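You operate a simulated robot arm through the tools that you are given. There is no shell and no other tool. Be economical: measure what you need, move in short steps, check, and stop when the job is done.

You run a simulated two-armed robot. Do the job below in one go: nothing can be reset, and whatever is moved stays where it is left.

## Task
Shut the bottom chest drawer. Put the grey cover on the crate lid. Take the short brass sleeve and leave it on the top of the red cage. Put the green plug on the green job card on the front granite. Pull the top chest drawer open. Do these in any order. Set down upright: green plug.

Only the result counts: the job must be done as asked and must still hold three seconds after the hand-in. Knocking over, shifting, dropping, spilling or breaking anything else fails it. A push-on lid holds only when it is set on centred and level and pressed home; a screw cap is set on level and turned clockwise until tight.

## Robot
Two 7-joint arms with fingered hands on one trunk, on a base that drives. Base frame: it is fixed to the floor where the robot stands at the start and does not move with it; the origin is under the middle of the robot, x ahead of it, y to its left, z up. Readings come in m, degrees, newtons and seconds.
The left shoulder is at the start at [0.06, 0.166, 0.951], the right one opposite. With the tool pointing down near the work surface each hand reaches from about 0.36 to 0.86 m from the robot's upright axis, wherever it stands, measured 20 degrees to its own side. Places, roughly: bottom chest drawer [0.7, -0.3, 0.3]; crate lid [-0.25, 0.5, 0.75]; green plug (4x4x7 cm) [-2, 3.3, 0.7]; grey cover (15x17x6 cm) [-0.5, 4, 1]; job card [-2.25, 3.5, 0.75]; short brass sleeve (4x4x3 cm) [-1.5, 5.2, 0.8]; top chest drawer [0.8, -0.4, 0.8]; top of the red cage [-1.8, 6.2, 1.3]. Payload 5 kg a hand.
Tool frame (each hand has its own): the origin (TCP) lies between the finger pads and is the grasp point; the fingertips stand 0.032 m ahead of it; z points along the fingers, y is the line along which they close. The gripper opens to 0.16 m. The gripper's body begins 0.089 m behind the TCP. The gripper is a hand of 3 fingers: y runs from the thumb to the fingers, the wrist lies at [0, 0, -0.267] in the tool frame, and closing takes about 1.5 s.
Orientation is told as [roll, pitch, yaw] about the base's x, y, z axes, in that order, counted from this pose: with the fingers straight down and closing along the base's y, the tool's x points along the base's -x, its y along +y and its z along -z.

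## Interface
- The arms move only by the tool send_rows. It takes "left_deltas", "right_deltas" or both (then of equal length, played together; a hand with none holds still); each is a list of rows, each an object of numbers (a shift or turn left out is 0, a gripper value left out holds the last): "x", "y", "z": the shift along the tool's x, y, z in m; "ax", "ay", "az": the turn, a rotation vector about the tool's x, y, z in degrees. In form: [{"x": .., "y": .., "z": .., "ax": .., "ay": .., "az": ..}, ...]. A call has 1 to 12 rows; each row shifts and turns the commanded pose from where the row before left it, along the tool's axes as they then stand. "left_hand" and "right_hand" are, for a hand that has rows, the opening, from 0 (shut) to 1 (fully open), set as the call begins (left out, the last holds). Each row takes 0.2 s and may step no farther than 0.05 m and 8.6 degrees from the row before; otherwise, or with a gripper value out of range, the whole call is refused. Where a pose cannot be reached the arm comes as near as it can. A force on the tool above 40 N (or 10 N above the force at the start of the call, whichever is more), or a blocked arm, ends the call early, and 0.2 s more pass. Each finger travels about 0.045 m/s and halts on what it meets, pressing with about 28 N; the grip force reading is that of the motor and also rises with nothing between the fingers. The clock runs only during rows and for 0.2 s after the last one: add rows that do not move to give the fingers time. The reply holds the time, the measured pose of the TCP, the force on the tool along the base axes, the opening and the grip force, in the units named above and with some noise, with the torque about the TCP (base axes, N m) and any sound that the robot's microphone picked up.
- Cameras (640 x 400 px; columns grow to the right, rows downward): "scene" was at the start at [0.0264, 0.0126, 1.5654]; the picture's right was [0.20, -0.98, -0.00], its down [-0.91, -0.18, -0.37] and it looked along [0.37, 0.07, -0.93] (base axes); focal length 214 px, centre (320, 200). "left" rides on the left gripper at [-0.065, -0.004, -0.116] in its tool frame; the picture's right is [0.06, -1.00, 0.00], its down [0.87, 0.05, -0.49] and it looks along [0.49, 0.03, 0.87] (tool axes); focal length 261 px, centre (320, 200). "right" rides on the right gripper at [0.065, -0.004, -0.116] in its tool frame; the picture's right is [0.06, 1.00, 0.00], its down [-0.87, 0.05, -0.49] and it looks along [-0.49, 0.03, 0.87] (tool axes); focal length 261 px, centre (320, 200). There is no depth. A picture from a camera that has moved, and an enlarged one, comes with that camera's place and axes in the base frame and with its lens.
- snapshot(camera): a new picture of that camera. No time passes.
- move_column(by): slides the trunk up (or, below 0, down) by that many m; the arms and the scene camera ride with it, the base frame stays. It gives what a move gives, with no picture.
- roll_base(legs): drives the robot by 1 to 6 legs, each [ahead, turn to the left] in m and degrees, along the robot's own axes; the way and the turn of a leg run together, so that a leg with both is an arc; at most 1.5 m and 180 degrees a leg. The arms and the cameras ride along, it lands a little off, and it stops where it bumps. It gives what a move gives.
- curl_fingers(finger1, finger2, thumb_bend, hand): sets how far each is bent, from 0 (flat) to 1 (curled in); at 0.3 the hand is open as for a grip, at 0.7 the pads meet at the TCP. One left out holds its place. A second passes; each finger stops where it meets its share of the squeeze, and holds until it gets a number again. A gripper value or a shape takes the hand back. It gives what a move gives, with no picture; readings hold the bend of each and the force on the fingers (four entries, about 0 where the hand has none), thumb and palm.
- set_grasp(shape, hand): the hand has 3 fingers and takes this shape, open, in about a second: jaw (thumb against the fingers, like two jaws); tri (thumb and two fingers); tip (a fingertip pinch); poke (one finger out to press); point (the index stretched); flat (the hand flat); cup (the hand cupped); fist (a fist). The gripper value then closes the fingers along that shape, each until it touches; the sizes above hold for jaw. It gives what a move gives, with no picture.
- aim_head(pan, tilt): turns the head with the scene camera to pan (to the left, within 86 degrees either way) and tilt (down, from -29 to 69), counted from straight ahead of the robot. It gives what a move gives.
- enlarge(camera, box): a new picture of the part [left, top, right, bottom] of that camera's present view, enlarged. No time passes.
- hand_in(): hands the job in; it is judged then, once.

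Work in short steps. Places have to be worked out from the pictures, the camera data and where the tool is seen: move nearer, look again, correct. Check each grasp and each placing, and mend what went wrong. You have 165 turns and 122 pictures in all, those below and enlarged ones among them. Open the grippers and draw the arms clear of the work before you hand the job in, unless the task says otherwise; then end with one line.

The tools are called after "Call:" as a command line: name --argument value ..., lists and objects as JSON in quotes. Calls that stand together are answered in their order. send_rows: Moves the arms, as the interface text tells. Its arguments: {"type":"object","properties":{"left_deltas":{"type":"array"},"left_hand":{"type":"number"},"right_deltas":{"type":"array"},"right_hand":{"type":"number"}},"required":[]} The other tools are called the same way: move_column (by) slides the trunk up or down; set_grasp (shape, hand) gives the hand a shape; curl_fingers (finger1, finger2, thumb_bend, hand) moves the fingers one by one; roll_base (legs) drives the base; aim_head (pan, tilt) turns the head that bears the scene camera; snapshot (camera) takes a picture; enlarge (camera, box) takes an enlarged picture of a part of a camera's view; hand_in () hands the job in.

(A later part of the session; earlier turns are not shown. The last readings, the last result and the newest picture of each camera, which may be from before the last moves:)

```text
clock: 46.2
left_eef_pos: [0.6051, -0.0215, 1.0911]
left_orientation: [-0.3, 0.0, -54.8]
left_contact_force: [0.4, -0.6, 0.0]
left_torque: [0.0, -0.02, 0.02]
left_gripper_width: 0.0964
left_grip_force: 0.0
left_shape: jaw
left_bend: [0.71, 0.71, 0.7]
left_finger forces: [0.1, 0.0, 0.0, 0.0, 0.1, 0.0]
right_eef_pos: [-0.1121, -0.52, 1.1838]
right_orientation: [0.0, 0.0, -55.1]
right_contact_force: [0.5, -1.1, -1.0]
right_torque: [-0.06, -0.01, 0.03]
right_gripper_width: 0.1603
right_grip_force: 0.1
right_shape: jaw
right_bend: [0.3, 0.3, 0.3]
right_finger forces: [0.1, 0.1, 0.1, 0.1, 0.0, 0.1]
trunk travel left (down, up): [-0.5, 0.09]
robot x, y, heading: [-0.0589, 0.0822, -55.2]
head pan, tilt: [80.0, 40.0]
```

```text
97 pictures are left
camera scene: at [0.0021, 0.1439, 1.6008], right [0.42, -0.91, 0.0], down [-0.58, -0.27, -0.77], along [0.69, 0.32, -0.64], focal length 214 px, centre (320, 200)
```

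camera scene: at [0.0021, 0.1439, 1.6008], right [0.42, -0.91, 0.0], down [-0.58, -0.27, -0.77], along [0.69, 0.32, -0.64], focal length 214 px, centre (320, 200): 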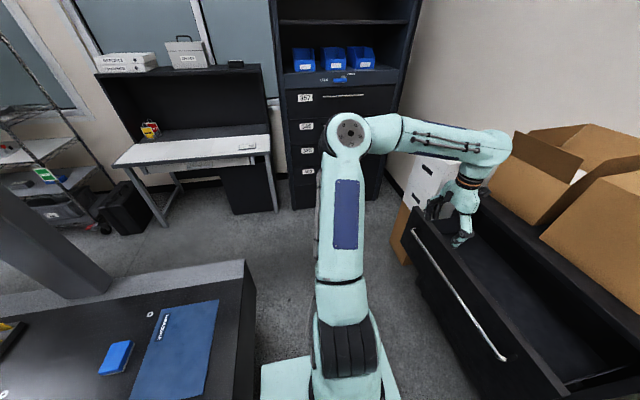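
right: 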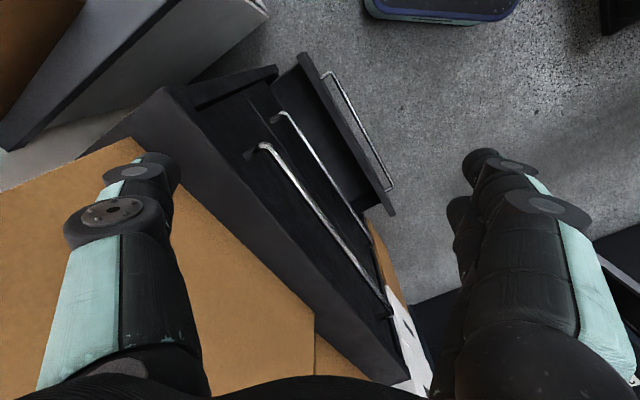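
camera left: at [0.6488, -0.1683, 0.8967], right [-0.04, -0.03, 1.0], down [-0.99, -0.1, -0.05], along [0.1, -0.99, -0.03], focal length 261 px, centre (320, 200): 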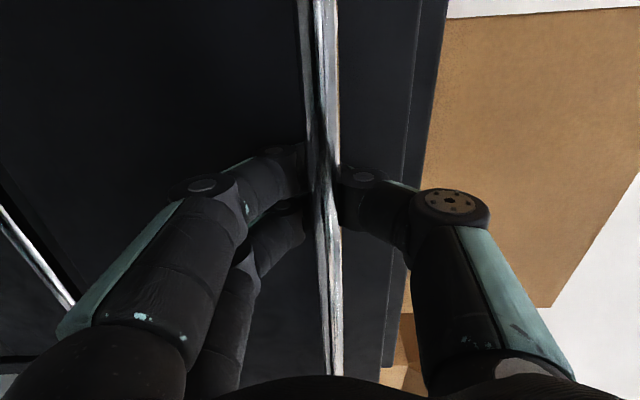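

Both chest jobs are done. I tuck the arms (raised, closer in) before driving away from between chest and desk.

Call:
send_rows --left_deltas '[{"z": -0.04}, {"z": -0.05}, {"y": -0.05}, {"y": -0.05}, {"y": -0.05}, {"y": -0.05}, {"y": -0.05}, {"x": 0.03}]' --right_deltas '[{"y": 0.04}, {"y": 0.04}, {"y": 0.04}, {"x": 0.03}, {}, {}, {}, {}]'

Call:
roll_base --legs '[[0.1, 0], [0, 91]]'

Call:
aim_head --pan 45 --tilt 30

Call:
snapshot --camera "scene"

```text
clock: 48.0
left_eef_pos: [0.4643, -0.1515, 1.118]
left_orientation: [-0.4, -0.4, -54.8]
left_contact_force: [0.1, -0.2, 0.4]
left_torque: [-0.02, -0.02, -0.01]
left_gripper_width: 0.0961
left_grip_force: 0.0
left_shape: jaw
left_bend: [0.71, 0.71, 0.7]
left_finger forces: [0.0, 0.0, 0.1, 0.1, 0.0, 0.0]
left hand out of reach, approached as far as the arm can: row 1, 2, 4, 5, 6, 7, 8
right_eef_pos: [-0.0304, -0.4246, 1.1846]
right_orientation: [0.0, -0.1, -55.1]
right_contact_force: [0.5, 0.3, 0.0]
right_torque: [0.01, -0.04, 0.0]
right_gripper_width: 0.1598
right_grip_force: 0.0
right_shape: jaw
right_bend: [0.3, 0.3, 0.3]
right_finger forces: [0.0, 0.0, 0.0, 0.0, 0.0, 0.1]
trunk travel left (down, up): [-0.5, 0.09]
robot x, y, heading: [-0.0631, 0.0845, -55.2]
head pan, tilt: [80.0, 40.0]
```

```text
clock: 53.1
left_eef_pos: [0.2281, 0.5236, 1.1171]
left_orientation: [-0.4, -0.1, 35.8]
left_contact_force: [0.3, -0.3, 0.3]
left_torque: [0.0, 0.02, 0.02]
left_gripper_width: 0.0965
left_grip_force: 0.0
left_shape: jaw
left_bend: [0.71, 0.71, 0.7]
left_finger forces: [0.0, 0.0, 0.0, 0.1, 0.0, 0.1]
right_eef_pos: [0.5074, 0.0308, 1.183]
right_orientation: [0.1, -0.2, 35.4]
right_contact_force: [-0.1, 0.9, 0.3]
right_torque: [0.0, 0.02, -0.03]
right_gripper_width: 0.1599
right_grip_force: 0.0
right_shape: jaw
right_bend: [0.3, 0.3, 0.3]
right_finger forces: [0.0, 0.1, 0.1, 0.0, 0.1, 0.0]
trunk travel left (down, up): [-0.5, 0.09]
robot x, y, heading: [0.0009, -0.0004, 35.4]
head pan, tilt: [80.0, 40.0]
```

```text
clock: 54.1
left_eef_pos: [0.2275, 0.5245, 1.1183]
left_orientation: [-0.3, -0.2, 35.7]
left_contact_force: [-0.3, -1.1, 0.2]
left_torque: [-0.02, 0.02, -0.01]
left_gripper_width: 0.0961
left_grip_force: 0.1
left_shape: jaw
left_bend: [0.71, 0.71, 0.7]
left_finger forces: [0.0, 0.1, 0.0, 0.1, 0.0, 0.0]
right_eef_pos: [0.5068, 0.0324, 1.1836]
right_orientation: [0.0, 0.0, 35.3]
right_contact_force: [-0.2, -0.5, 0.6]
right_torque: [0.0, 0.0, 0.02]
right_gripper_width: 0.1598
right_grip_force: 0.0
right_shape: jaw
right_bend: [0.3, 0.3, 0.3]
right_finger forces: [0.0, 0.0, 0.0, 0.0, 0.0, 0.0]
trunk travel left (down, up): [-0.5, 0.09]
robot x, y, heading: [-0.0019, 0.0012, 35.3]
head pan, tilt: [45.0, 30.0]
```

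```text
96 pictures are left
camera scene: at [-0.0098, 0.0732, 1.6161], right [0.99, -0.17, 0.0], down [-0.08, -0.49, -0.87], along [0.14, 0.85, -0.5], focal length 214 px, centre (320, 200)
```

scene: 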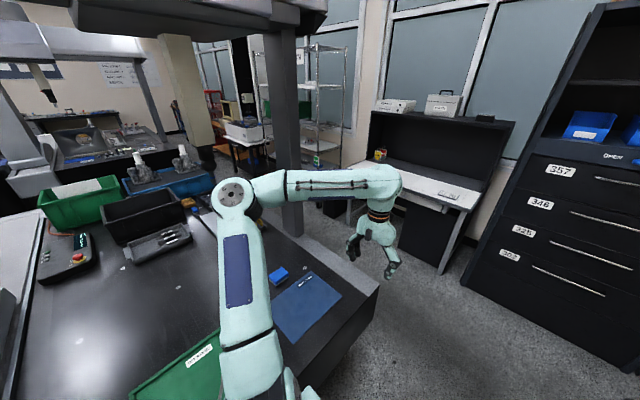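

The desk's end corner is near (0.37,0.70) with a post near (0,1.2); a corridor about 1 m wide runs past it toward +y. I drive along the desk, turn left and look again.

Call:
roll_base --legs '[[1.05, 0], [0, 55], [0.4, 0]]'

Call:
aim_head --pan 30 --tilt 25

Call:
snapshot --camera "scene"

```text
clock: 64.1
left_eef_pos: [0.557, 1.4911, 1.1173]
left_orientation: [-0.4, -0.2, 90.4]
left_contact_force: [0.1, -0.3, 0.5]
left_torque: [-0.01, 0.01, 0.0]
left_gripper_width: 0.0962
left_grip_force: 0.1
left_shape: jaw
left_bend: [0.71, 0.71, 0.7]
left_finger forces: [0.0, 0.1, 0.1, 0.0, 0.0, 0.1]
right_eef_pos: [1.1204, 1.4343, 1.1827]
right_orientation: [0.0, 0.1, 90.1]
right_contact_force: [0.2, 0.0, -0.1]
right_torque: [-0.02, 0.03, -0.01]
right_gripper_width: 0.1598
right_grip_force: 0.1
right_shape: jaw
right_bend: [0.3, 0.3, 0.3]
right_finger forces: [0.1, 0.0, 0.1, 0.1, 0.0, 0.0]
trunk travel left (down, up): [-0.5, 0.09]
robot x, y, heading: [0.8534, 1.0031, 90.0]
head pan, tilt: [45.0, 30.0]
```

```text
clock: 64.9
left_eef_pos: [0.5579, 1.4908, 1.119]
left_orientation: [-0.3, -0.3, 90.4]
left_contact_force: [-0.1, 1.1, 0.1]
left_torque: [0.02, 0.02, 0.02]
left_gripper_width: 0.0961
left_grip_force: 0.2
left_shape: jaw
left_bend: [0.71, 0.71, 0.7]
left_finger forces: [0.0, 0.0, 0.0, 0.0, 0.0, 0.0]
right_eef_pos: [1.1197, 1.4336, 1.1837]
right_orientation: [0.0, -0.1, 90.0]
right_contact_force: [-0.3, -0.3, 0.2]
right_torque: [0.02, -0.02, 0.03]
right_gripper_width: 0.1597
right_grip_force: 0.1
right_shape: jaw
right_bend: [0.3, 0.3, 0.3]
right_finger forces: [0.0, 0.1, 0.0, 0.0, 0.0, 0.1]
trunk travel left (down, up): [-0.5, 0.09]
robot x, y, heading: [0.8498, 1.0031, 90.0]
head pan, tilt: [30.0, 25.0]
```

```text
95 pictures are left
camera scene: at [0.8063, 1.0526, 1.6241], right [0.86, 0.5, 0.0], down [0.21, -0.37, -0.91], along [-0.46, 0.78, -0.42], focal length 214 px, centre (320, 200)
```

scene: 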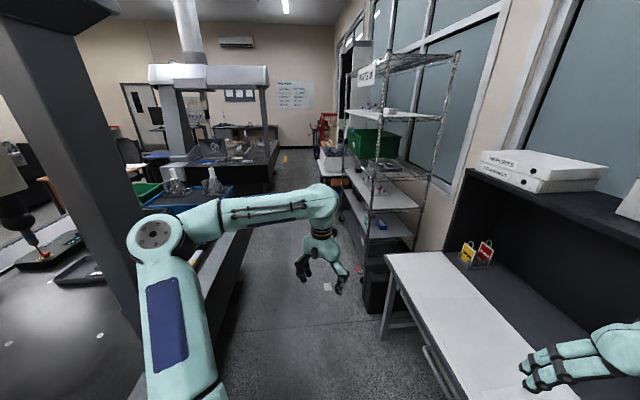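

I see the corridor: an island with the granite on the left, shelves and a red cage at the end on the right. I zoom into the middle.

Call:
enlarge --camera "scene" --box '[200, 80, 440, 230]'

```text
2.67 times, centred on (320, 155) of scene
camera zoom: at [0.8063, 1.0526, 1.6241], right [0.86, 0.5, 0.0], down [0.21, -0.37, -0.91], along [-0.46, 0.78, -0.42], focal length 572 px, centre (320, 320)
```

zoom: 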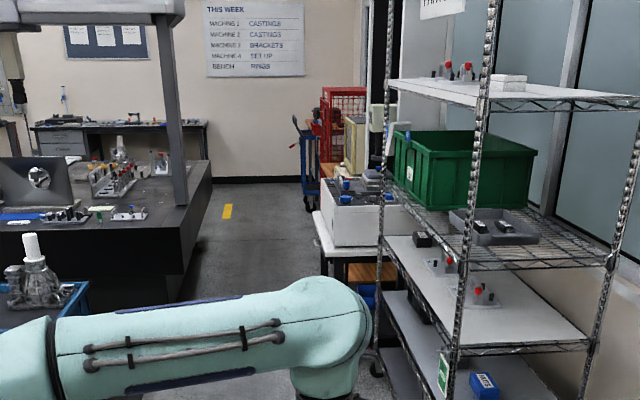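

Everything follows a frame turned about 36°. I stretch both hands forward a bit so the elbows come in for the corridor, turn to 126° and look.

Call:
send_rows --left_deltas '[{"x": -0.05, "y": -0.02}, {"x": -0.05, "y": -0.02}, {"x": -0.05, "y": -0.02}, {"x": -0.05, "y": -0.02}, {"z": -0.04}]' --right_deltas '[{"x": -0.05, "y": 0.02}, {"x": -0.05, "y": 0.02}, {"x": -0.05, "y": 0.02}, {"x": -0.05, "y": 0.02}, {}]'

Call:
roll_base --legs '[[0, 36]]'

Call:
aim_head --pan 0 --tilt 25

Call:
snapshot --camera "scene"

```text
refused: row 1 steps farther than a row can; nothing moved
```

```text
clock: 67.1
left_eef_pos: [0.3235, 1.2204, 1.1177]
left_orientation: [-0.3, -0.2, 126.9]
left_contact_force: [-1.0, 0.1, 0.4]
left_torque: [0.02, -0.01, -0.02]
left_gripper_width: 0.0961
left_grip_force: 0.0
left_shape: jaw
left_bend: [0.71, 0.71, 0.7]
left_finger forces: [0.0, 0.0, 0.0, 0.0, 0.0, 0.1]
right_eef_pos: [0.8096, 1.5086, 1.1833]
right_orientation: [0.0, -0.1, 126.5]
right_contact_force: [0.0, -0.4, -0.4]
right_torque: [0.03, -0.01, 0.0]
right_gripper_width: 0.1599
right_grip_force: 0.1
right_shape: jaw
right_bend: [0.3, 0.3, 0.3]
right_finger forces: [0.1, 0.0, 0.1, 0.0, 0.0, 0.0]
trunk travel left (down, up): [-0.5, 0.09]
robot x, y, heading: [0.8523, 1.0019, 126.2]
head pan, tilt: [30.0, 25.0]
```

```text
clock: 68.0
left_eef_pos: [0.3247, 1.2202, 1.1186]
left_orientation: [-0.2, -0.2, 126.9]
left_contact_force: [0.3, 0.2, 0.3]
left_torque: [0.03, 0.0, -0.02]
left_gripper_width: 0.0961
left_grip_force: 0.2
left_shape: jaw
left_bend: [0.71, 0.71, 0.7]
left_finger forces: [0.0, 0.0, 0.0, 0.0, 0.0, 0.0]
right_eef_pos: [0.8113, 1.5086, 1.1833]
right_orientation: [-0.1, -0.1, 126.4]
right_contact_force: [-0.5, 0.3, -0.5]
right_torque: [0.01, 0.0, 0.0]
right_gripper_width: 0.1598
right_grip_force: 0.1
right_shape: jaw
right_bend: [0.3, 0.3, 0.3]
right_finger forces: [0.0, 0.1, 0.1, 0.0, 0.0, 0.1]
trunk travel left (down, up): [-0.5, 0.09]
robot x, y, heading: [0.8537, 1.0012, 126.5]
head pan, tilt: [0.0, 25.0]
```

```text
93 pictures are left
camera scene: at [0.8155, 1.0526, 1.6241], right [0.8, 0.6, 0.0], down [0.25, -0.34, -0.91], along [-0.54, 0.73, -0.42], focal length 214 px, centre (320, 200)
```

scene: 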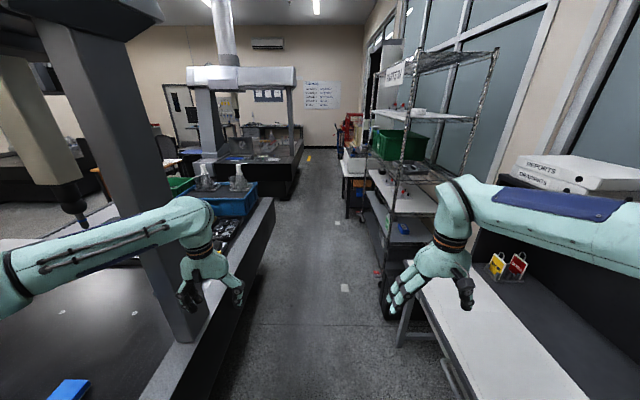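

Left elbow would brush the gantry post at v≈0.73. I now stretch the arms forward and inward with smaller steps.

Call:
send_rows --left_deltas '[{"x": -0.045, "y": -0.02}, {"x": -0.045, "y": -0.02}, {"x": -0.045, "y": -0.02}, {"x": -0.045, "y": -0.02}, {"x": -0.045, "y": -0.02}]' --right_deltas '[{"x": -0.045, "y": 0.02}, {"x": -0.045, "y": 0.02}, {"x": -0.045, "y": 0.02}, {"x": -0.045, "y": 0.02}, {"x": -0.045, "y": 0.02}]'

Call:
snapshot --camera "scene"

```text
clock: 69.2
left_eef_pos: [0.268, 1.4612, 1.1176]
left_orientation: [-0.2, -0.1, 126.8]
left_contact_force: [0.5, 0.6, 0.4]
left_torque: [-0.05, -0.05, -0.03]
left_gripper_width: 0.0963
left_grip_force: 0.0
left_shape: jaw
left_bend: [0.71, 0.71, 0.7]
left_finger forces: [0.0, 0.0, 0.0, 0.1, 0.0, 0.1]
right_eef_pos: [0.5941, 1.6313, 1.1814]
right_orientation: [-0.2, 0.1, 126.4]
right_contact_force: [0.1, -0.2, -1.0]
right_torque: [-0.05, -0.04, -0.02]
right_gripper_width: 0.1601
right_grip_force: 0.0
right_shape: jaw
right_bend: [0.3, 0.3, 0.3]
right_finger forces: [0.0, 0.1, 0.0, 0.0, 0.0, 0.0]
trunk travel left (down, up): [-0.5, 0.09]
robot x, y, heading: [0.8501, 0.9996, 126.6]
head pan, tilt: [0.0, 25.0]
```

```text
92 pictures are left
camera scene: at [0.814, 1.0555, 1.6239], right [0.8, 0.6, 0.0], down [0.25, -0.34, -0.91], along [-0.54, 0.73, -0.42], focal length 214 px, centre (320, 200)
```

scene: 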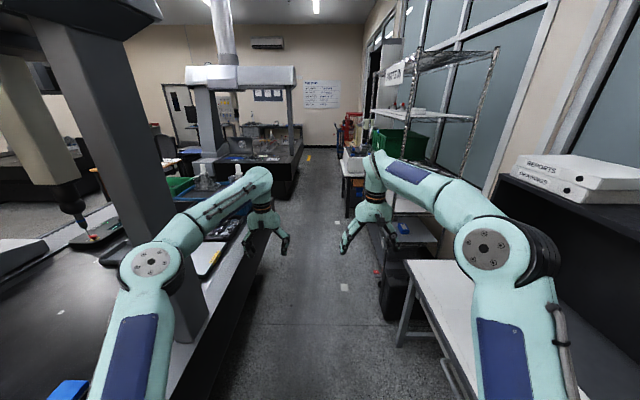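

Elbows are now within ±0.42 m. I drive with a slight right offset, past the post.

Call:
roll_base --legs '[[0, -5], [0.6, 0], [0, 5], [1.3, 0]]'

Call:
snapshot --camera "scene"

```text
clock: 79.9
left_eef_pos: [-0.8351, 3.0385, 1.1203]
left_orientation: [-0.2, -0.2, 126.9]
left_contact_force: [0.4, -0.4, -0.6]
left_torque: [-0.04, -0.02, -0.03]
left_gripper_width: 0.0963
left_grip_force: 0.0
left_shape: jaw
left_bend: [0.71, 0.71, 0.7]
left_finger forces: [0.0, 0.1, 0.0, 0.0, 0.0, 0.1]
right_eef_pos: [-0.5075, 3.2095, 1.1836]
right_orientation: [0.0, 0.1, 126.6]
right_contact_force: [-0.5, -0.6, -0.1]
right_torque: [0.01, -0.03, -0.02]
right_gripper_width: 0.1601
right_grip_force: 0.1
right_shape: jaw
right_bend: [0.3, 0.3, 0.3]
right_finger forces: [0.0, 0.1, 0.1, 0.0, 0.0, 0.1]
trunk travel left (down, up): [-0.5, 0.09]
robot x, y, heading: [-0.2544, 2.5815, 126.6]
head pan, tilt: [0.0, 25.0]
```

```text
91 pictures are left
camera scene: at [-0.2885, 2.6332, 1.6241], right [0.8, 0.6, 0.0], down [0.25, -0.34, -0.91], along [-0.54, 0.73, -0.42], focal length 214 px, centre (320, 200)
```

scene: 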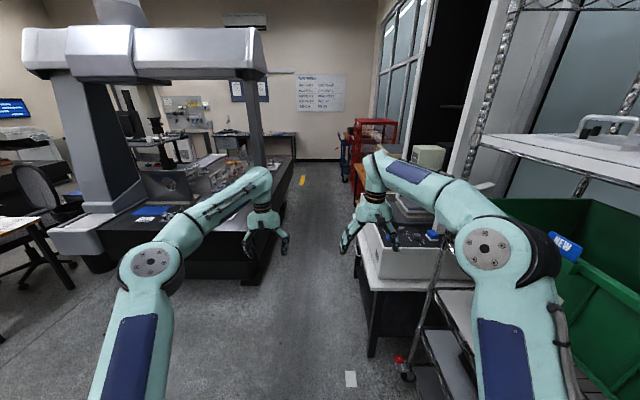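

I zoom to identify the items on the table, the granite and the cage.

Call:
enlarge --camera "scene" --box '[330, 110, 490, 290]'

Call:
enlarge --camera "scene" --box '[90, 130, 310, 290]'

```text
2.22 times, centred on (410, 200) of scene
camera zoom: at [-0.2885, 2.6332, 1.6241], right [0.8, 0.6, 0.0], down [0.25, -0.34, -0.91], along [-0.54, 0.73, -0.42], focal length 477 px, centre (120, 200)
```

zoom: 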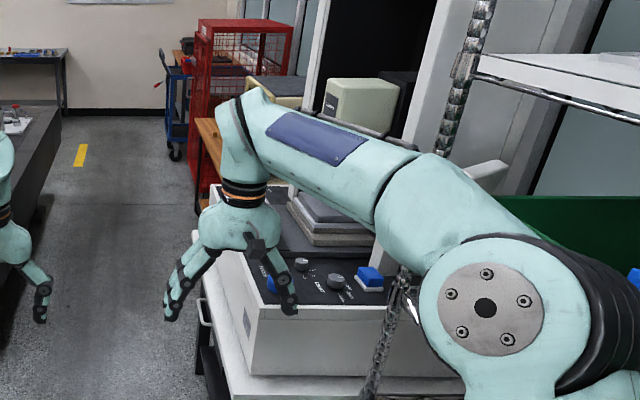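

```text
2.50 times, centred on (200, 210) of scene
camera zoom: at [-0.2885, 2.6332, 1.6241], right [0.8, 0.6, 0.0], down [0.25, -0.34, -0.91], along [-0.54, 0.73, -0.42], focal length 536 px, centre (620, 175)
```

zoom: 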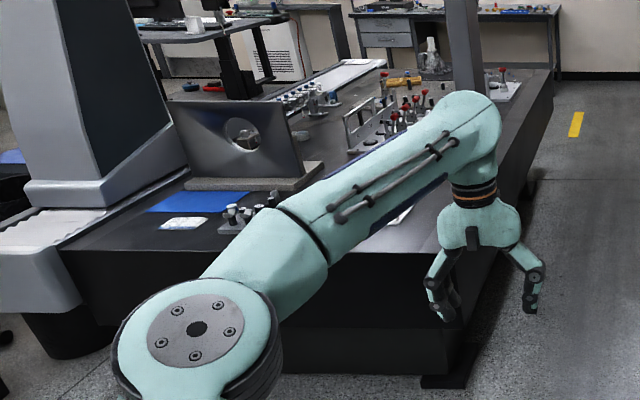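

Table edge at v≈1.54 and granite edge at v≈0.90, so I aim for v≈1.22 in that stretch and drive on to u≈4.3.

Call:
roll_base --legs '[[0, 5.2], [0.9, 0], [0, -5.8], [1.1, 0]]'

Call:
aim_head --pan -35 --tilt 30

Call:
snapshot --camera "scene"

```text
clock: 90.8
left_eef_pos: [-2.0809, 4.591, 1.1199]
left_orientation: [-0.2, -0.2, 126.4]
left_contact_force: [-0.4, 0.0, -0.3]
left_torque: [-0.02, 0.0, -0.03]
left_gripper_width: 0.0961
left_grip_force: 0.0
left_shape: jaw
left_bend: [0.71, 0.71, 0.7]
left_finger forces: [0.1, 0.1, 0.0, 0.0, 0.1, 0.0]
right_eef_pos: [-1.7523, 4.7594, 1.1831]
right_orientation: [0.0, 0.0, 126.3]
right_contact_force: [0.3, -0.4, 0.1]
right_torque: [-0.02, 0.01, 0.01]
right_gripper_width: 0.1599
right_grip_force: 0.0
right_shape: jaw
right_bend: [0.3, 0.3, 0.3]
right_finger forces: [0.0, 0.1, 0.0, 0.0, 0.1, 0.1]
trunk travel left (down, up): [-0.5, 0.09]
robot x, y, heading: [-1.5038, 4.1325, 126.3]
head pan, tilt: [0.0, 25.0]
```

```text
clock: 91.9
left_eef_pos: [-2.0816, 4.5911, 1.1205]
left_orientation: [-0.2, -0.2, 126.5]
left_contact_force: [-0.2, -0.5, 0.4]
left_torque: [-0.01, -0.01, 0.01]
left_gripper_width: 0.0958
left_grip_force: 0.0
left_shape: jaw
left_bend: [0.71, 0.71, 0.7]
left_finger forces: [0.0, 0.0, 0.0, 0.1, 0.0, 0.1]
right_eef_pos: [-1.7529, 4.7599, 1.1843]
right_orientation: [0.0, -0.2, 126.2]
right_contact_force: [0.3, -0.1, 0.0]
right_torque: [-0.01, 0.0, -0.02]
right_gripper_width: 0.1597
right_grip_force: 0.1
right_shape: jaw
right_bend: [0.3, 0.3, 0.3]
right_finger forces: [0.0, 0.0, 0.0, 0.0, 0.0, 0.0]
trunk travel left (down, up): [-0.5, 0.09]
robot x, y, heading: [-1.4999, 4.129, 126.4]
head pan, tilt: [-35.0, 30.0]
```

```text
88 pictures are left
camera scene: at [-1.4845, 4.1981, 1.6161], right [1.0, 0.02, 0.0], down [0.01, -0.5, -0.87], along [-0.02, 0.87, -0.5], focal length 214 px, centre (320, 200)
```

scene: 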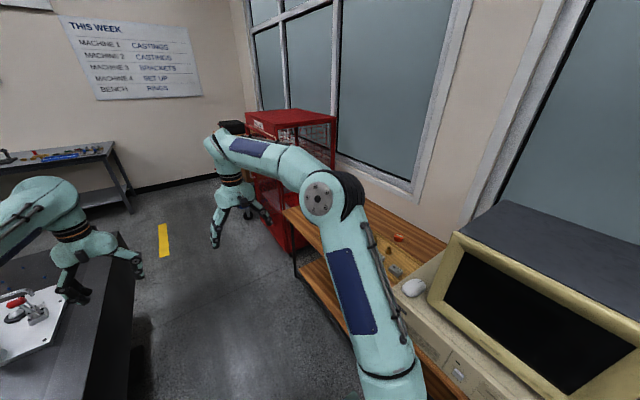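

The wooden table is on the right; small items are behind my right arm. I zoom in there.

Call:
enlarge --camera "scene" --box '[270, 190, 470, 310]'

Call:
enlarge --camera "right" --box '[0, 0, 640, 400]'

```text
3.20 times, centred on (370, 250) of scene
camera zoom: at [-1.4845, 4.1981, 1.6161], right [1.0, 0.02, 0.0], down [0.01, -0.5, -0.87], along [-0.02, 0.87, -0.5], focal length 686 px, centre (160, 40)
```

zoom: 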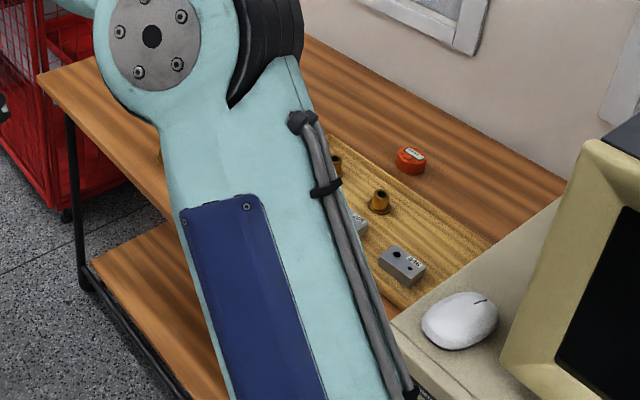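

```text
1.00 times, centred on (320, 200) of right (not enlarged: the box is as wide or as high as the picture)
camera zoom: at [-1.7115, 4.7088, 1.3001], right [-0.77, -0.64, 0.0], down [-0.56, 0.67, 0.49], along [-0.31, 0.38, -0.87], focal length 261 px, centre (320, 200)
```

zoom: 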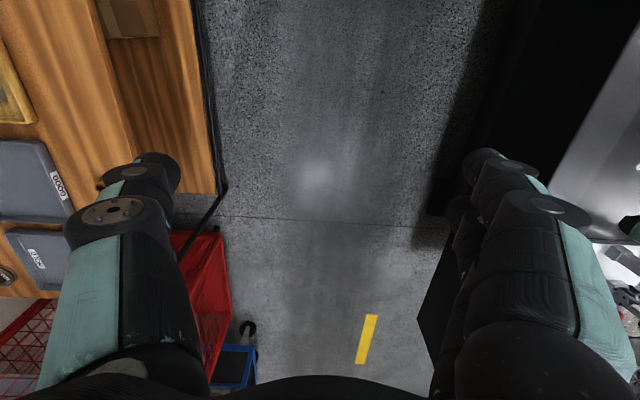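

The table edge is at v≈1.80, ending at u≈5.5; sleeves lie on a board on it. I drive to u≈5.15 and turn to face the table.

Call:
roll_base --legs '[[0, -6.5], [0.92, 0], [0, -84]]'

Call:
aim_head --pan 0 --tilt 45

Call:
snapshot --camera "scene"

```text
clock: 101.0
left_eef_pos: [-1.4749, 5.4958, 1.1202]
left_orientation: [-0.3, -0.3, 34.2]
left_contact_force: [0.2, 0.2, -1.0]
left_torque: [-0.02, 0.01, 0.02]
left_gripper_width: 0.0962
left_grip_force: 0.1
left_shape: jaw
left_bend: [0.71, 0.71, 0.7]
left_finger forces: [0.1, 0.0, 0.1, 0.0, 0.0, 0.0]
right_eef_pos: [-1.3184, 5.1612, 1.1835]
right_orientation: [-0.1, -0.1, 33.9]
right_contact_force: [-0.6, -0.6, 0.0]
right_torque: [0.0, 0.01, 0.02]
right_gripper_width: 0.16
right_grip_force: 0.0
right_shape: jaw
right_bend: [0.3, 0.3, 0.3]
right_finger forces: [0.0, 0.0, 0.1, 0.1, 0.1, 0.0]
trunk travel left (down, up): [-0.5, 0.09]
robot x, y, heading: [-1.9567, 4.9362, 34.2]
head pan, tilt: [-35.0, 30.0]
```

```text
clock: 102.0
left_eef_pos: [-1.4739, 5.4955, 1.1206]
left_orientation: [-0.2, -0.3, 34.2]
left_contact_force: [-0.5, 0.2, 0.2]
left_torque: [0.01, 0.02, -0.02]
left_gripper_width: 0.0963
left_grip_force: 0.0
left_shape: jaw
left_bend: [0.71, 0.71, 0.7]
left_finger forces: [0.0, 0.0, 0.0, 0.0, 0.1, 0.0]
right_eef_pos: [-1.3193, 5.1615, 1.1833]
right_orientation: [0.1, -0.1, 34.0]
right_contact_force: [0.4, -0.5, 1.0]
right_torque: [0.05, 0.0, 0.0]
right_gripper_width: 0.16
right_grip_force: 0.0
right_shape: jaw
right_bend: [0.3, 0.3, 0.3]
right_finger forces: [0.0, 0.0, 0.0, 0.0, 0.1, 0.0]
trunk travel left (down, up): [-0.5, 0.09]
robot x, y, heading: [-1.9545, 4.933, 34.2]
head pan, tilt: [0.0, 45.0]
```

```text
85 pictures are left
camera scene: at [-1.9146, 4.9641, 1.5935], right [0.56, -0.83, 0.0], down [-0.59, -0.39, -0.71], along [0.59, 0.39, -0.71], focal length 214 px, centre (320, 200)
```

scene: 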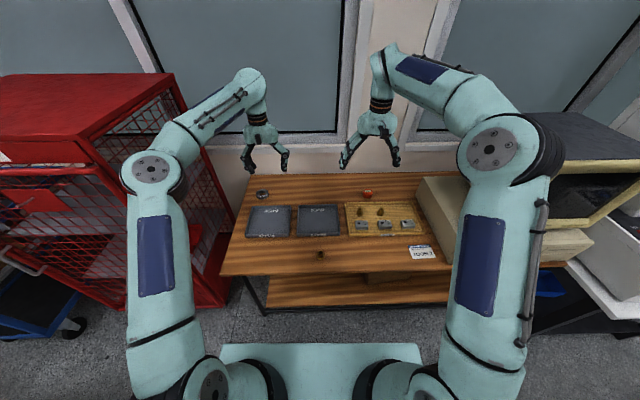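

Call:
enlarge --camera "scene" --box '[230, 170, 440, 280]'

```text
3.05 times, centred on (335, 225) of scene
camera zoom: at [-1.9146, 4.9641, 1.5935], right [0.56, -0.83, 0.0], down [-0.59, -0.39, -0.71], along [0.59, 0.39, -0.71], focal length 654 px, centre (274, 124)
```

zoom: 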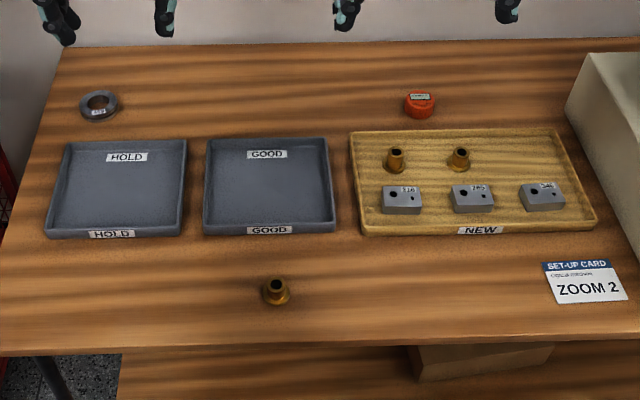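

Three brass sleeves; the one alone at the front sits at about [-1.51,5.23], matching the listed place. I compare their heights in close-up.

Call:
enlarge --camera "scene" --box '[305, 195, 385, 275]'

Call:
snapshot --camera "right"

Call:
snapshot --camera "left"

```text
5.00 times, centred on (345, 235) of scene
camera zoom: at [-1.9146, 4.9641, 1.5935], right [0.56, -0.83, 0.0], down [-0.59, -0.39, -0.71], along [0.59, 0.39, -0.71], focal length 1072 px, centre (195, 25)
```

zoom: 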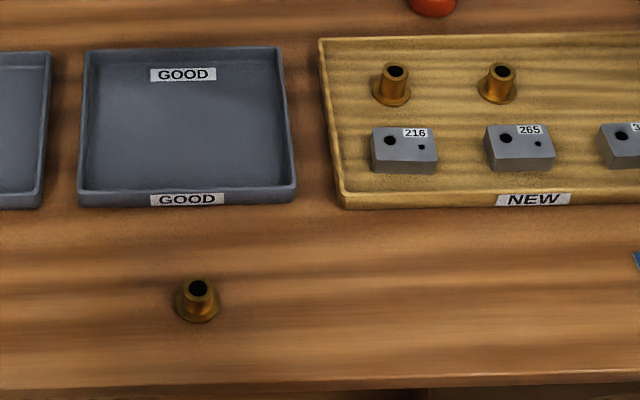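

```text
82 pictures are left
camera right: at [-1.3713, 5.1211, 1.3], right [-0.61, 0.79, 0.0], down [0.69, 0.53, 0.49], along [0.39, 0.3, -0.87], focal length 261 px, centre (320, 200)
```

right: 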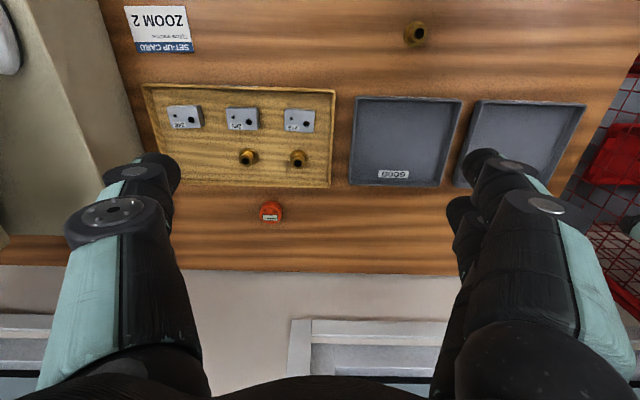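

```text
81 pictures are left
camera left: at [-1.419, 5.5297, 1.2354], right [0.51, -0.86, 0.0], down [-0.75, -0.44, 0.49], along [-0.42, -0.25, -0.87], focal length 261 px, centre (320, 200)
```

left: 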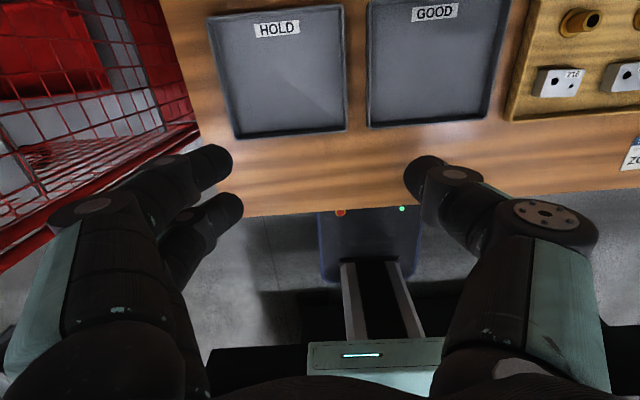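

The front one is clearly the shortest; two views place it at [-1.498,5.236], top ≈0.765. I move the right hand aside and bring the left hand above it, open.

Call:
send_rows --left_deltas '[{}, {}, {"x": 0.045}, {"x": 0.045}, {"x": 0.045}, {"x": 0.03}, {"y": -0.05}, {"y": -0.05}, {"y": -0.05}, {"y": -0.05}]' --right_deltas '[{"y": -0.05}, {"y": -0.05}, {"y": -0.05}, {}, {}, {}, {}, {}, {}, {}]' --left_hand 1

Call:
send_rows --left_deltas '[{"z": 0.05}, {"z": 0.05}, {"z": 0.05}, {"z": 0.05}, {"z": 0.04}]'

Call:
snapshot --camera "left"

Call:
enlarge --camera "scene" --box '[230, 150, 430, 290]'

```text
clock: 104.2
left_eef_pos: [-1.4971, 5.2374, 1.1195]
left_orientation: [-0.2, -0.3, 34.2]
left_contact_force: [1.0, -0.7, 0.0]
left_torque: [0.05, 0.01, -0.02]
left_gripper_width: 0.1599
left_grip_force: 0.1
left_shape: jaw
left_bend: [0.3, 0.3, 0.3]
left_finger forces: [0.0, 0.1, 0.1, 0.0, 0.0, 0.0]
right_eef_pos: [-1.2335, 5.0339, 1.1833]
right_orientation: [-0.1, -0.1, 33.8]
right_contact_force: [-0.6, 0.7, -0.7]
right_torque: [0.0, 0.02, 0.01]
right_gripper_width: 0.1599
right_grip_force: 0.0
right_shape: jaw
right_bend: [0.3, 0.3, 0.3]
right_finger forces: [0.1, 0.1, 0.0, 0.0, 0.0, 0.1]
trunk travel left (down, up): [-0.5, 0.09]
robot x, y, heading: [-1.9565, 4.9344, 34.0]
head pan, tilt: [0.0, 45.0]
```

```text
clock: 105.5
left_eef_pos: [-1.4981, 5.2379, 0.879]
left_orientation: [-0.2, -0.3, 34.2]
left_contact_force: [-0.1, -0.4, 0.3]
left_torque: [0.03, -0.02, -0.02]
left_gripper_width: 0.16
left_grip_force: 0.0
left_shape: jaw
left_bend: [0.3, 0.3, 0.3]
left_finger forces: [0.0, 0.1, 0.0, 0.0, 0.0, 0.0]
right_eef_pos: [-1.2339, 5.0351, 1.1836]
right_orientation: [0.0, -0.1, 33.9]
right_contact_force: [-0.2, -0.3, -0.2]
right_torque: [0.02, -0.01, 0.0]
right_gripper_width: 0.1597
right_grip_force: 0.1
right_shape: jaw
right_bend: [0.3, 0.3, 0.3]
right_finger forces: [0.0, 0.0, 0.0, 0.1, 0.0, 0.0]
trunk travel left (down, up): [-0.5, 0.09]
robot x, y, heading: [-1.9592, 4.9343, 34.1]
head pan, tilt: [0.0, 45.0]
```

```text
80 pictures are left
camera left: at [-1.4414, 5.2717, 0.9946], right [0.51, -0.86, 0.0], down [-0.75, -0.44, 0.49], along [-0.42, -0.25, -0.87], focal length 261 px, centre (320, 200)
```

left: 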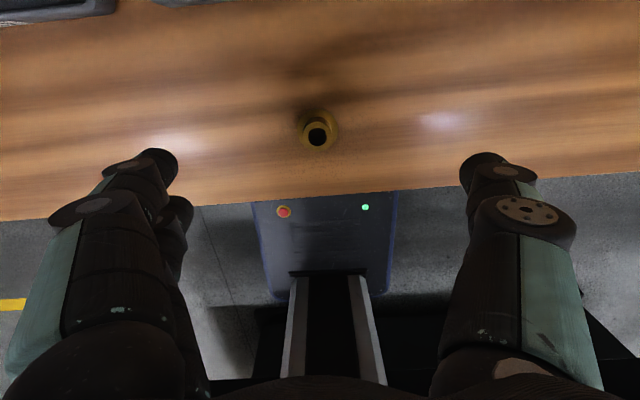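

```text
2.86 times, centred on (330, 220) of scene
camera zoom: at [-1.9142, 4.9641, 1.5936], right [0.56, -0.83, 0.0], down [-0.59, -0.4, -0.71], along [0.59, 0.39, -0.71], focal length 613 px, centre (291, 143)
```

zoom: 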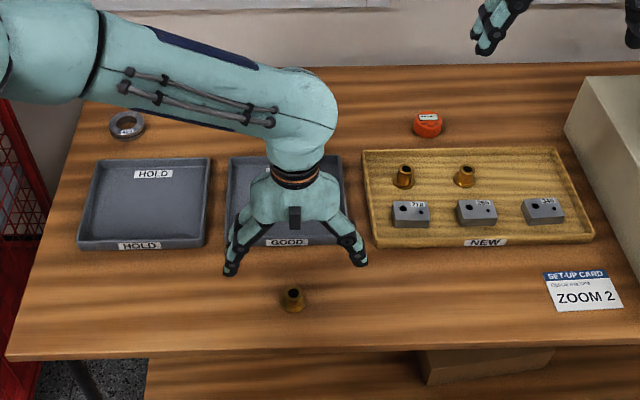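

The sleeve is within about 5 mm of the hand's axis. I lower to z≈0.775.

Call:
send_rows --left_deltas '[{"z": 0.04}, {"z": 0.04}, {"z": 0.024}]'

Call:
snapshot --camera "left"

Call:
enlarge --camera "scene" --box '[270, 200, 370, 270]'

```text
clock: 106.2
left_eef_pos: [-1.4964, 5.2376, 0.775]
left_orientation: [-0.3, -0.3, 34.2]
left_contact_force: [0.0, -0.3, -0.3]
left_torque: [-0.01, -0.02, 0.03]
left_gripper_width: 0.1598
left_grip_force: 0.0
left_shape: jaw
left_bend: [0.3, 0.3, 0.3]
left_finger forces: [0.0, 0.0, 0.1, 0.0, 0.0, 0.0]
right_eef_pos: [-1.2334, 5.0341, 1.1832]
right_orientation: [0.0, 0.0, 33.9]
right_contact_force: [0.1, -0.1, 0.1]
right_torque: [-0.01, -0.01, 0.0]
right_gripper_width: 0.1598
right_grip_force: 0.0
right_shape: jaw
right_bend: [0.3, 0.3, 0.3]
right_finger forces: [0.1, 0.0, 0.1, 0.0, 0.0, 0.0]
trunk travel left (down, up): [-0.5, 0.09]
robot x, y, heading: [-1.9533, 4.93, 34.1]
head pan, tilt: [0.0, 45.0]
```

```text
78 pictures are left
camera left: at [-1.4402, 5.2711, 0.8907], right [0.51, -0.86, 0.0], down [-0.75, -0.44, 0.49], along [-0.42, -0.25, -0.87], focal length 261 px, centre (320, 200)
```

left: 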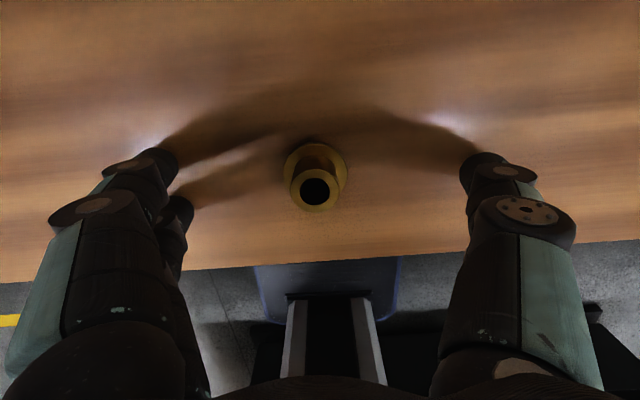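

```text
5.71 times, centred on (320, 235) of scene
camera zoom: at [-1.9143, 4.9641, 1.5935], right [0.56, -0.83, 0.0], down [-0.59, -0.4, -0.71], along [0.59, 0.39, -0.71], focal length 1226 px, centre (320, 0)
```

zoom: 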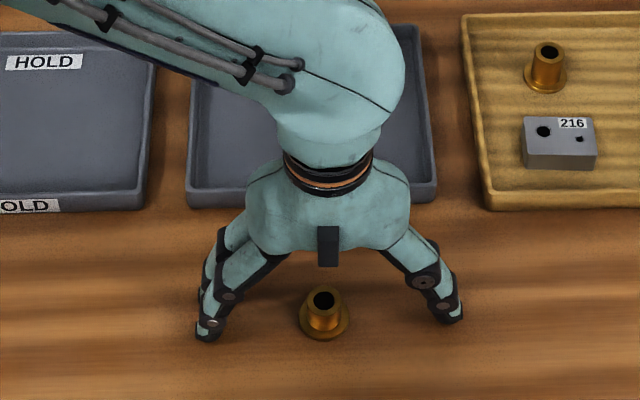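

The sleeve is centred between the fingers. I close.

Call:
send_rows --left_deltas '[{}, {}, {}, {}, {}, {}, {}, {}, {}, {}]' --left_hand 0

Call:
snapshot --camera "left"

```text
clock: 108.5
left_eef_pos: [-1.4967, 5.2371, 0.7759]
left_orientation: [-0.3, -0.4, 34.2]
left_contact_force: [0.0, -0.2, 4.1]
left_torque: [0.09, 0.07, -0.02]
left_gripper_width: 0.0196
left_grip_force: 28.2
left_shape: jaw
left_bend: [0.72, 0.72, 0.7]
left_finger forces: [12.7, 12.4, 0.0, 0.0, 26.6, 0.1]
right_eef_pos: [-1.2343, 5.035, 1.1834]
right_orientation: [0.0, -0.1, 33.8]
right_contact_force: [0.6, 0.1, 0.2]
right_torque: [0.02, -0.02, -0.03]
right_gripper_width: 0.1598
right_grip_force: 0.0
right_shape: jaw
right_bend: [0.3, 0.3, 0.3]
right_finger forces: [0.0, 0.1, 0.0, 0.0, 0.1, 0.0]
trunk travel left (down, up): [-0.5, 0.09]
robot x, y, heading: [-1.9569, 4.9334, 33.9]
head pan, tilt: [0.0, 45.0]
```

```text
76 pictures are left
camera left: at [-1.4406, 5.271, 0.8914], right [0.51, -0.86, 0.0], down [-0.75, -0.44, 0.49], along [-0.42, -0.25, -0.87], focal length 261 px, centre (320, 200)
```

left: 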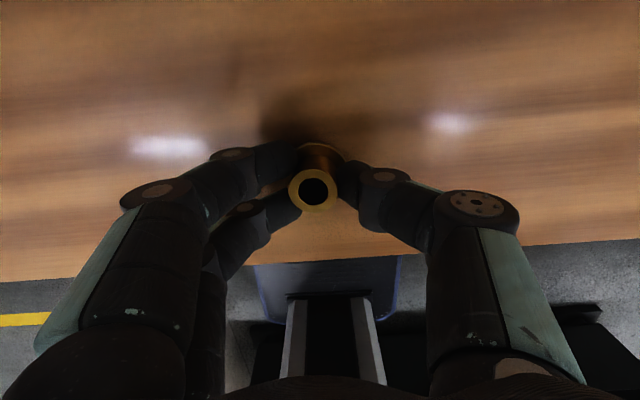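

The sleeve is gripped (width 0.02 m, steady forces). I lift straight up, then draw both hands in before turning beside the cage.

Call:
send_rows --left_deltas '[{"z": -0.02}, {"z": -0.04}, {"z": -0.05}, {"z": -0.05}, {"z": -0.05}, {"z": -0.05}, {"z": -0.05}, {"x": 0.04}, {"x": 0.04}, {"x": 0.03}]' --right_deltas '[{"x": 0.03}, {"x": 0.03}, {"x": 0.03}, {"x": 0.03}, {"x": 0.03}, {"x": 0.03}, {"x": 0.03}, {}, {}, {}]'

Call:
snapshot --camera "scene"

```text
clock: 110.7
left_eef_pos: [-1.5899, 5.1752, 1.0856]
left_orientation: [-0.2, -0.3, 34.3]
left_contact_force: [0.0, 0.5, -1.0]
left_torque: [0.03, -0.02, 0.07]
left_gripper_width: 0.018
left_grip_force: 27.9
left_shape: jaw
left_bend: [0.72, 0.72, 0.71]
left_finger forces: [12.3, 12.2, 0.0, 0.0, 33.7, 0.0]
right_eef_pos: [-1.4105, 4.919, 1.1828]
right_orientation: [0.0, 0.0, 33.9]
right_contact_force: [-0.1, 0.2, -0.2]
right_torque: [-0.03, 0.01, -0.02]
right_gripper_width: 0.1597
right_grip_force: 0.0
right_shape: jaw
right_bend: [0.3, 0.3, 0.3]
right_finger forces: [0.0, 0.1, 0.1, 0.0, 0.0, 0.0]
trunk travel left (down, up): [-0.5, 0.09]
robot x, y, heading: [-1.9564, 4.9342, 33.8]
head pan, tilt: [0.0, 45.0]
```

```text
75 pictures are left
camera scene: at [-1.915, 4.9636, 1.5935], right [0.56, -0.83, 0.0], down [-0.59, -0.39, -0.71], along [0.59, 0.4, -0.71], focal length 214 px, centre (320, 200)
```

scene: 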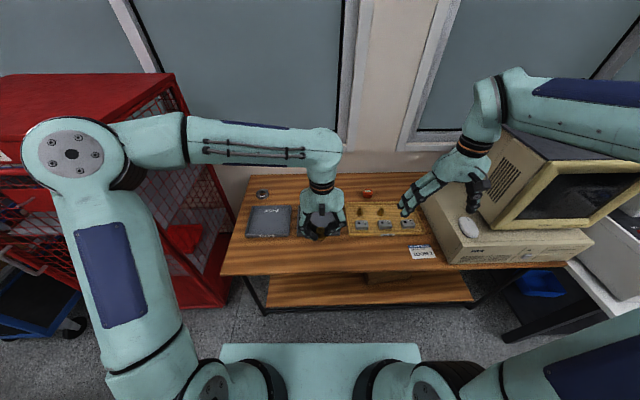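

I raise the trunk fully and both hands higher, so they clear the 1.3 m cage, and check the elbows.

Call:
move_column --by 0.09

Call:
send_rows --left_deltas '[{"z": -0.05}, {"z": -0.05}, {"z": -0.05}, {"z": -0.05}, {"z": -0.05}]' --right_deltas '[{"z": -0.05}, {"z": -0.05}, {"z": -0.05}, {}, {}]'

Call:
snapshot --camera "scene"

```text
clock: 111.9
left_eef_pos: [-1.5882, 5.1751, 1.1746]
left_orientation: [-0.2, -0.2, 34.2]
left_contact_force: [-0.8, -0.4, -1.4]
left_torque: [0.0, 0.02, -0.02]
left_gripper_width: 0.0182
left_grip_force: 27.6
left_shape: jaw
left_bend: [0.72, 0.72, 0.71]
left_finger forces: [12.4, 12.1, 0.1, 0.0, 33.6, 0.0]
right_eef_pos: [-1.4095, 4.9187, 1.272]
right_orientation: [0.0, 0.0, 34.0]
right_contact_force: [-0.3, 0.8, 1.1]
right_torque: [0.03, -0.01, 0.01]
right_gripper_width: 0.1598
right_grip_force: 0.0
right_shape: jaw
right_bend: [0.3, 0.3, 0.3]
right_finger forces: [0.0, 0.0, 0.0, 0.0, 0.1, 0.1]
trunk travel left (down, up): [-0.59, 0.0]
robot x, y, heading: [-1.9537, 4.9334, 33.8]
head pan, tilt: [0.0, 45.0]
```

```text
clock: 113.1
left_eef_pos: [-1.5907, 5.1764, 1.2048]
left_orientation: [-0.3, -0.2, 34.2]
left_contact_force: [-0.8, 0.2, -1.6]
left_torque: [-0.04, -0.01, 0.02]
left_gripper_width: 0.0183
left_grip_force: 28.0
left_shape: jaw
left_bend: [0.72, 0.72, 0.71]
left_finger forces: [12.1, 12.0, 0.1, 0.0, 31.9, 0.1]
left hand out of reach, approached as far as the arm can: row 1, 2, 3, 4, 5
right_eef_pos: [-1.4107, 4.9215, 1.4237]
right_orientation: [0.0, 0.0, 33.9]
right_contact_force: [-0.2, -1.4, -0.3]
right_torque: [-0.04, -0.01, -0.01]
right_gripper_width: 0.1596
right_grip_force: 0.1
right_shape: jaw
right_bend: [0.3, 0.3, 0.3]
right_finger forces: [0.0, 0.0, 0.0, 0.1, 0.0, 0.0]
trunk travel left (down, up): [-0.59, 0.0]
robot x, y, heading: [-1.9562, 4.9327, 33.9]
head pan, tilt: [0.0, 45.0]
```

```text
74 pictures are left
camera scene: at [-1.9147, 4.9646, 1.6835], right [0.56, -0.83, 0.0], down [-0.59, -0.4, -0.71], along [0.59, 0.39, -0.71], focal length 214 px, centre (320, 200)
```

scene: 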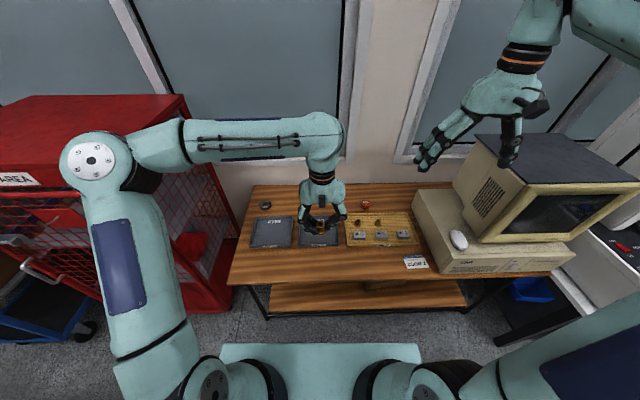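

The right hand reached 1.42 m; the left was limited near the midline. I move the left outward by 0.25 m.

Call:
send_rows --left_deltas '[{"y": 0.05}, {"y": 0.05}, {"y": 0.05}, {"y": 0.05}, {"y": 0.05}, {}]'

Call:
snapshot --camera "scene"

```text
clock: 114.5
left_eef_pos: [-1.6669, 5.4204, 1.2186]
left_orientation: [-0.4, -1.5, 34.6]
left_contact_force: [0.4, -0.2, -0.5]
left_torque: [0.06, -0.01, 0.01]
left_gripper_width: 0.0177
left_grip_force: 28.1
left_shape: jaw
left_bend: [0.72, 0.72, 0.71]
left_finger forces: [12.1, 11.7, 0.0, 0.0, 30.4, 0.0]
left hand out of reach, approached as far as the arm can: row 2, 3, 4, 5
right_eef_pos: [-1.4099, 4.9187, 1.423]
right_orientation: [0.1, -0.1, 33.8]
right_contact_force: [-0.6, -1.7, 0.2]
right_torque: [0.07, -0.02, 0.0]
right_gripper_width: 0.1601
right_grip_force: 0.1
right_shape: jaw
right_bend: [0.3, 0.3, 0.3]
right_finger forces: [0.0, 0.0, 0.1, 0.0, 0.1, 0.0]
trunk travel left (down, up): [-0.59, 0.0]
robot x, y, heading: [-1.9578, 4.9328, 33.9]
head pan, tilt: [0.0, 45.0]
```

```text
73 pictures are left
camera scene: at [-1.9145, 4.9616, 1.6836], right [0.56, -0.83, 0.0], down [-0.59, -0.39, -0.71], along [0.59, 0.4, -0.71], focal length 214 px, centre (320, 200)
```

scene: 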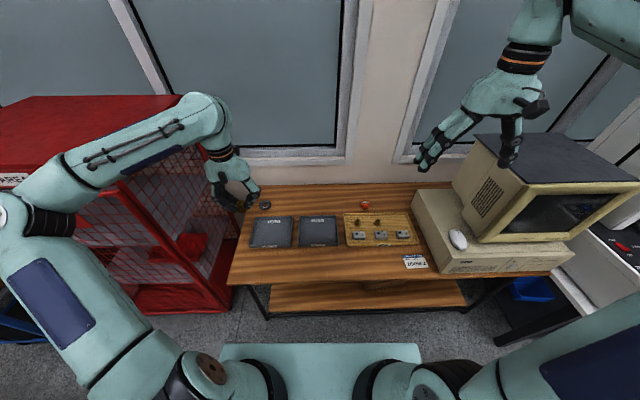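

The left arm seems caught in a poor posture. I lower it, bring it to the mirror of the right hand's place, and raise again.

Call:
send_rows --left_deltas '[{"z": 0.05}, {"z": 0.05}, {"z": 0.05}, {"z": 0.05}, {"z": 0.05}, {"z": 0.05}, {"z": 0.05}, {"x": -0.04, "y": 0.02}, {"x": -0.04, "y": 0.02}, {"x": -0.04, "y": 0.02}]'

Call:
send_rows --left_deltas '[{"z": -0.04}, {"z": -0.04}, {"z": -0.04}, {"z": -0.04}, {"z": -0.04}, {"z": -0.04}, {"z": -0.04}, {"z": -0.04}]'

Call:
snapshot --camera "scene"

```text
clock: 116.7
left_eef_pos: [-1.5993, 5.5391, 0.8685]
left_orientation: [-0.3, -0.2, 34.1]
left_contact_force: [0.6, -0.1, -1.8]
left_torque: [-0.03, -0.03, -0.01]
left_gripper_width: 0.0171
left_grip_force: 27.9
left_shape: jaw
left_bend: [0.72, 0.72, 0.71]
left_finger forces: [11.9, 11.3, 0.0, 0.0, 23.2, 0.1]
right_eef_pos: [-1.4099, 4.9207, 1.4238]
right_orientation: [0.0, 0.0, 33.9]
right_contact_force: [0.1, 0.6, 0.2]
right_torque: [-0.02, 0.02, 0.03]
right_gripper_width: 0.1597
right_grip_force: 0.0
right_shape: jaw
right_bend: [0.3, 0.3, 0.3]
right_finger forces: [0.0, 0.0, 0.0, 0.0, 0.0, 0.0]
trunk travel left (down, up): [-0.59, 0.0]
robot x, y, heading: [-1.9569, 4.9326, 34.2]
head pan, tilt: [0.0, 45.0]
```

```text
clock: 118.5
left_eef_pos: [-1.6006, 5.5376, 1.19]
left_orientation: [-0.4, -0.2, 34.2]
left_contact_force: [0.4, -0.7, -0.4]
left_torque: [0.03, 0.01, 0.03]
left_gripper_width: 0.0173
left_grip_force: 28.1
left_shape: jaw
left_bend: [0.72, 0.72, 0.71]
left_finger forces: [12.8, 12.3, 0.1, 0.1, 22.2, 0.1]
right_eef_pos: [-1.4108, 4.9196, 1.4235]
right_orientation: [-0.1, -0.1, 33.9]
right_contact_force: [-0.5, 0.5, -0.5]
right_torque: [0.01, 0.04, 0.02]
right_gripper_width: 0.16
right_grip_force: 0.1
right_shape: jaw
right_bend: [0.3, 0.3, 0.3]
right_finger forces: [0.0, 0.1, 0.1, 0.0, 0.0, 0.0]
trunk travel left (down, up): [-0.59, 0.0]
robot x, y, heading: [-1.9594, 4.9366, 34.3]
head pan, tilt: [0.0, 45.0]
```

```text
72 pictures are left
camera scene: at [-1.9148, 4.9642, 1.6835], right [0.56, -0.83, 0.0], down [-0.59, -0.4, -0.71], along [0.59, 0.39, -0.71], focal length 214 px, centre (320, 200)
```

scene: 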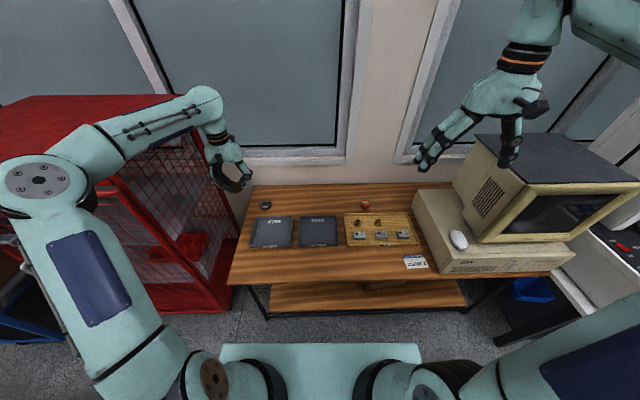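

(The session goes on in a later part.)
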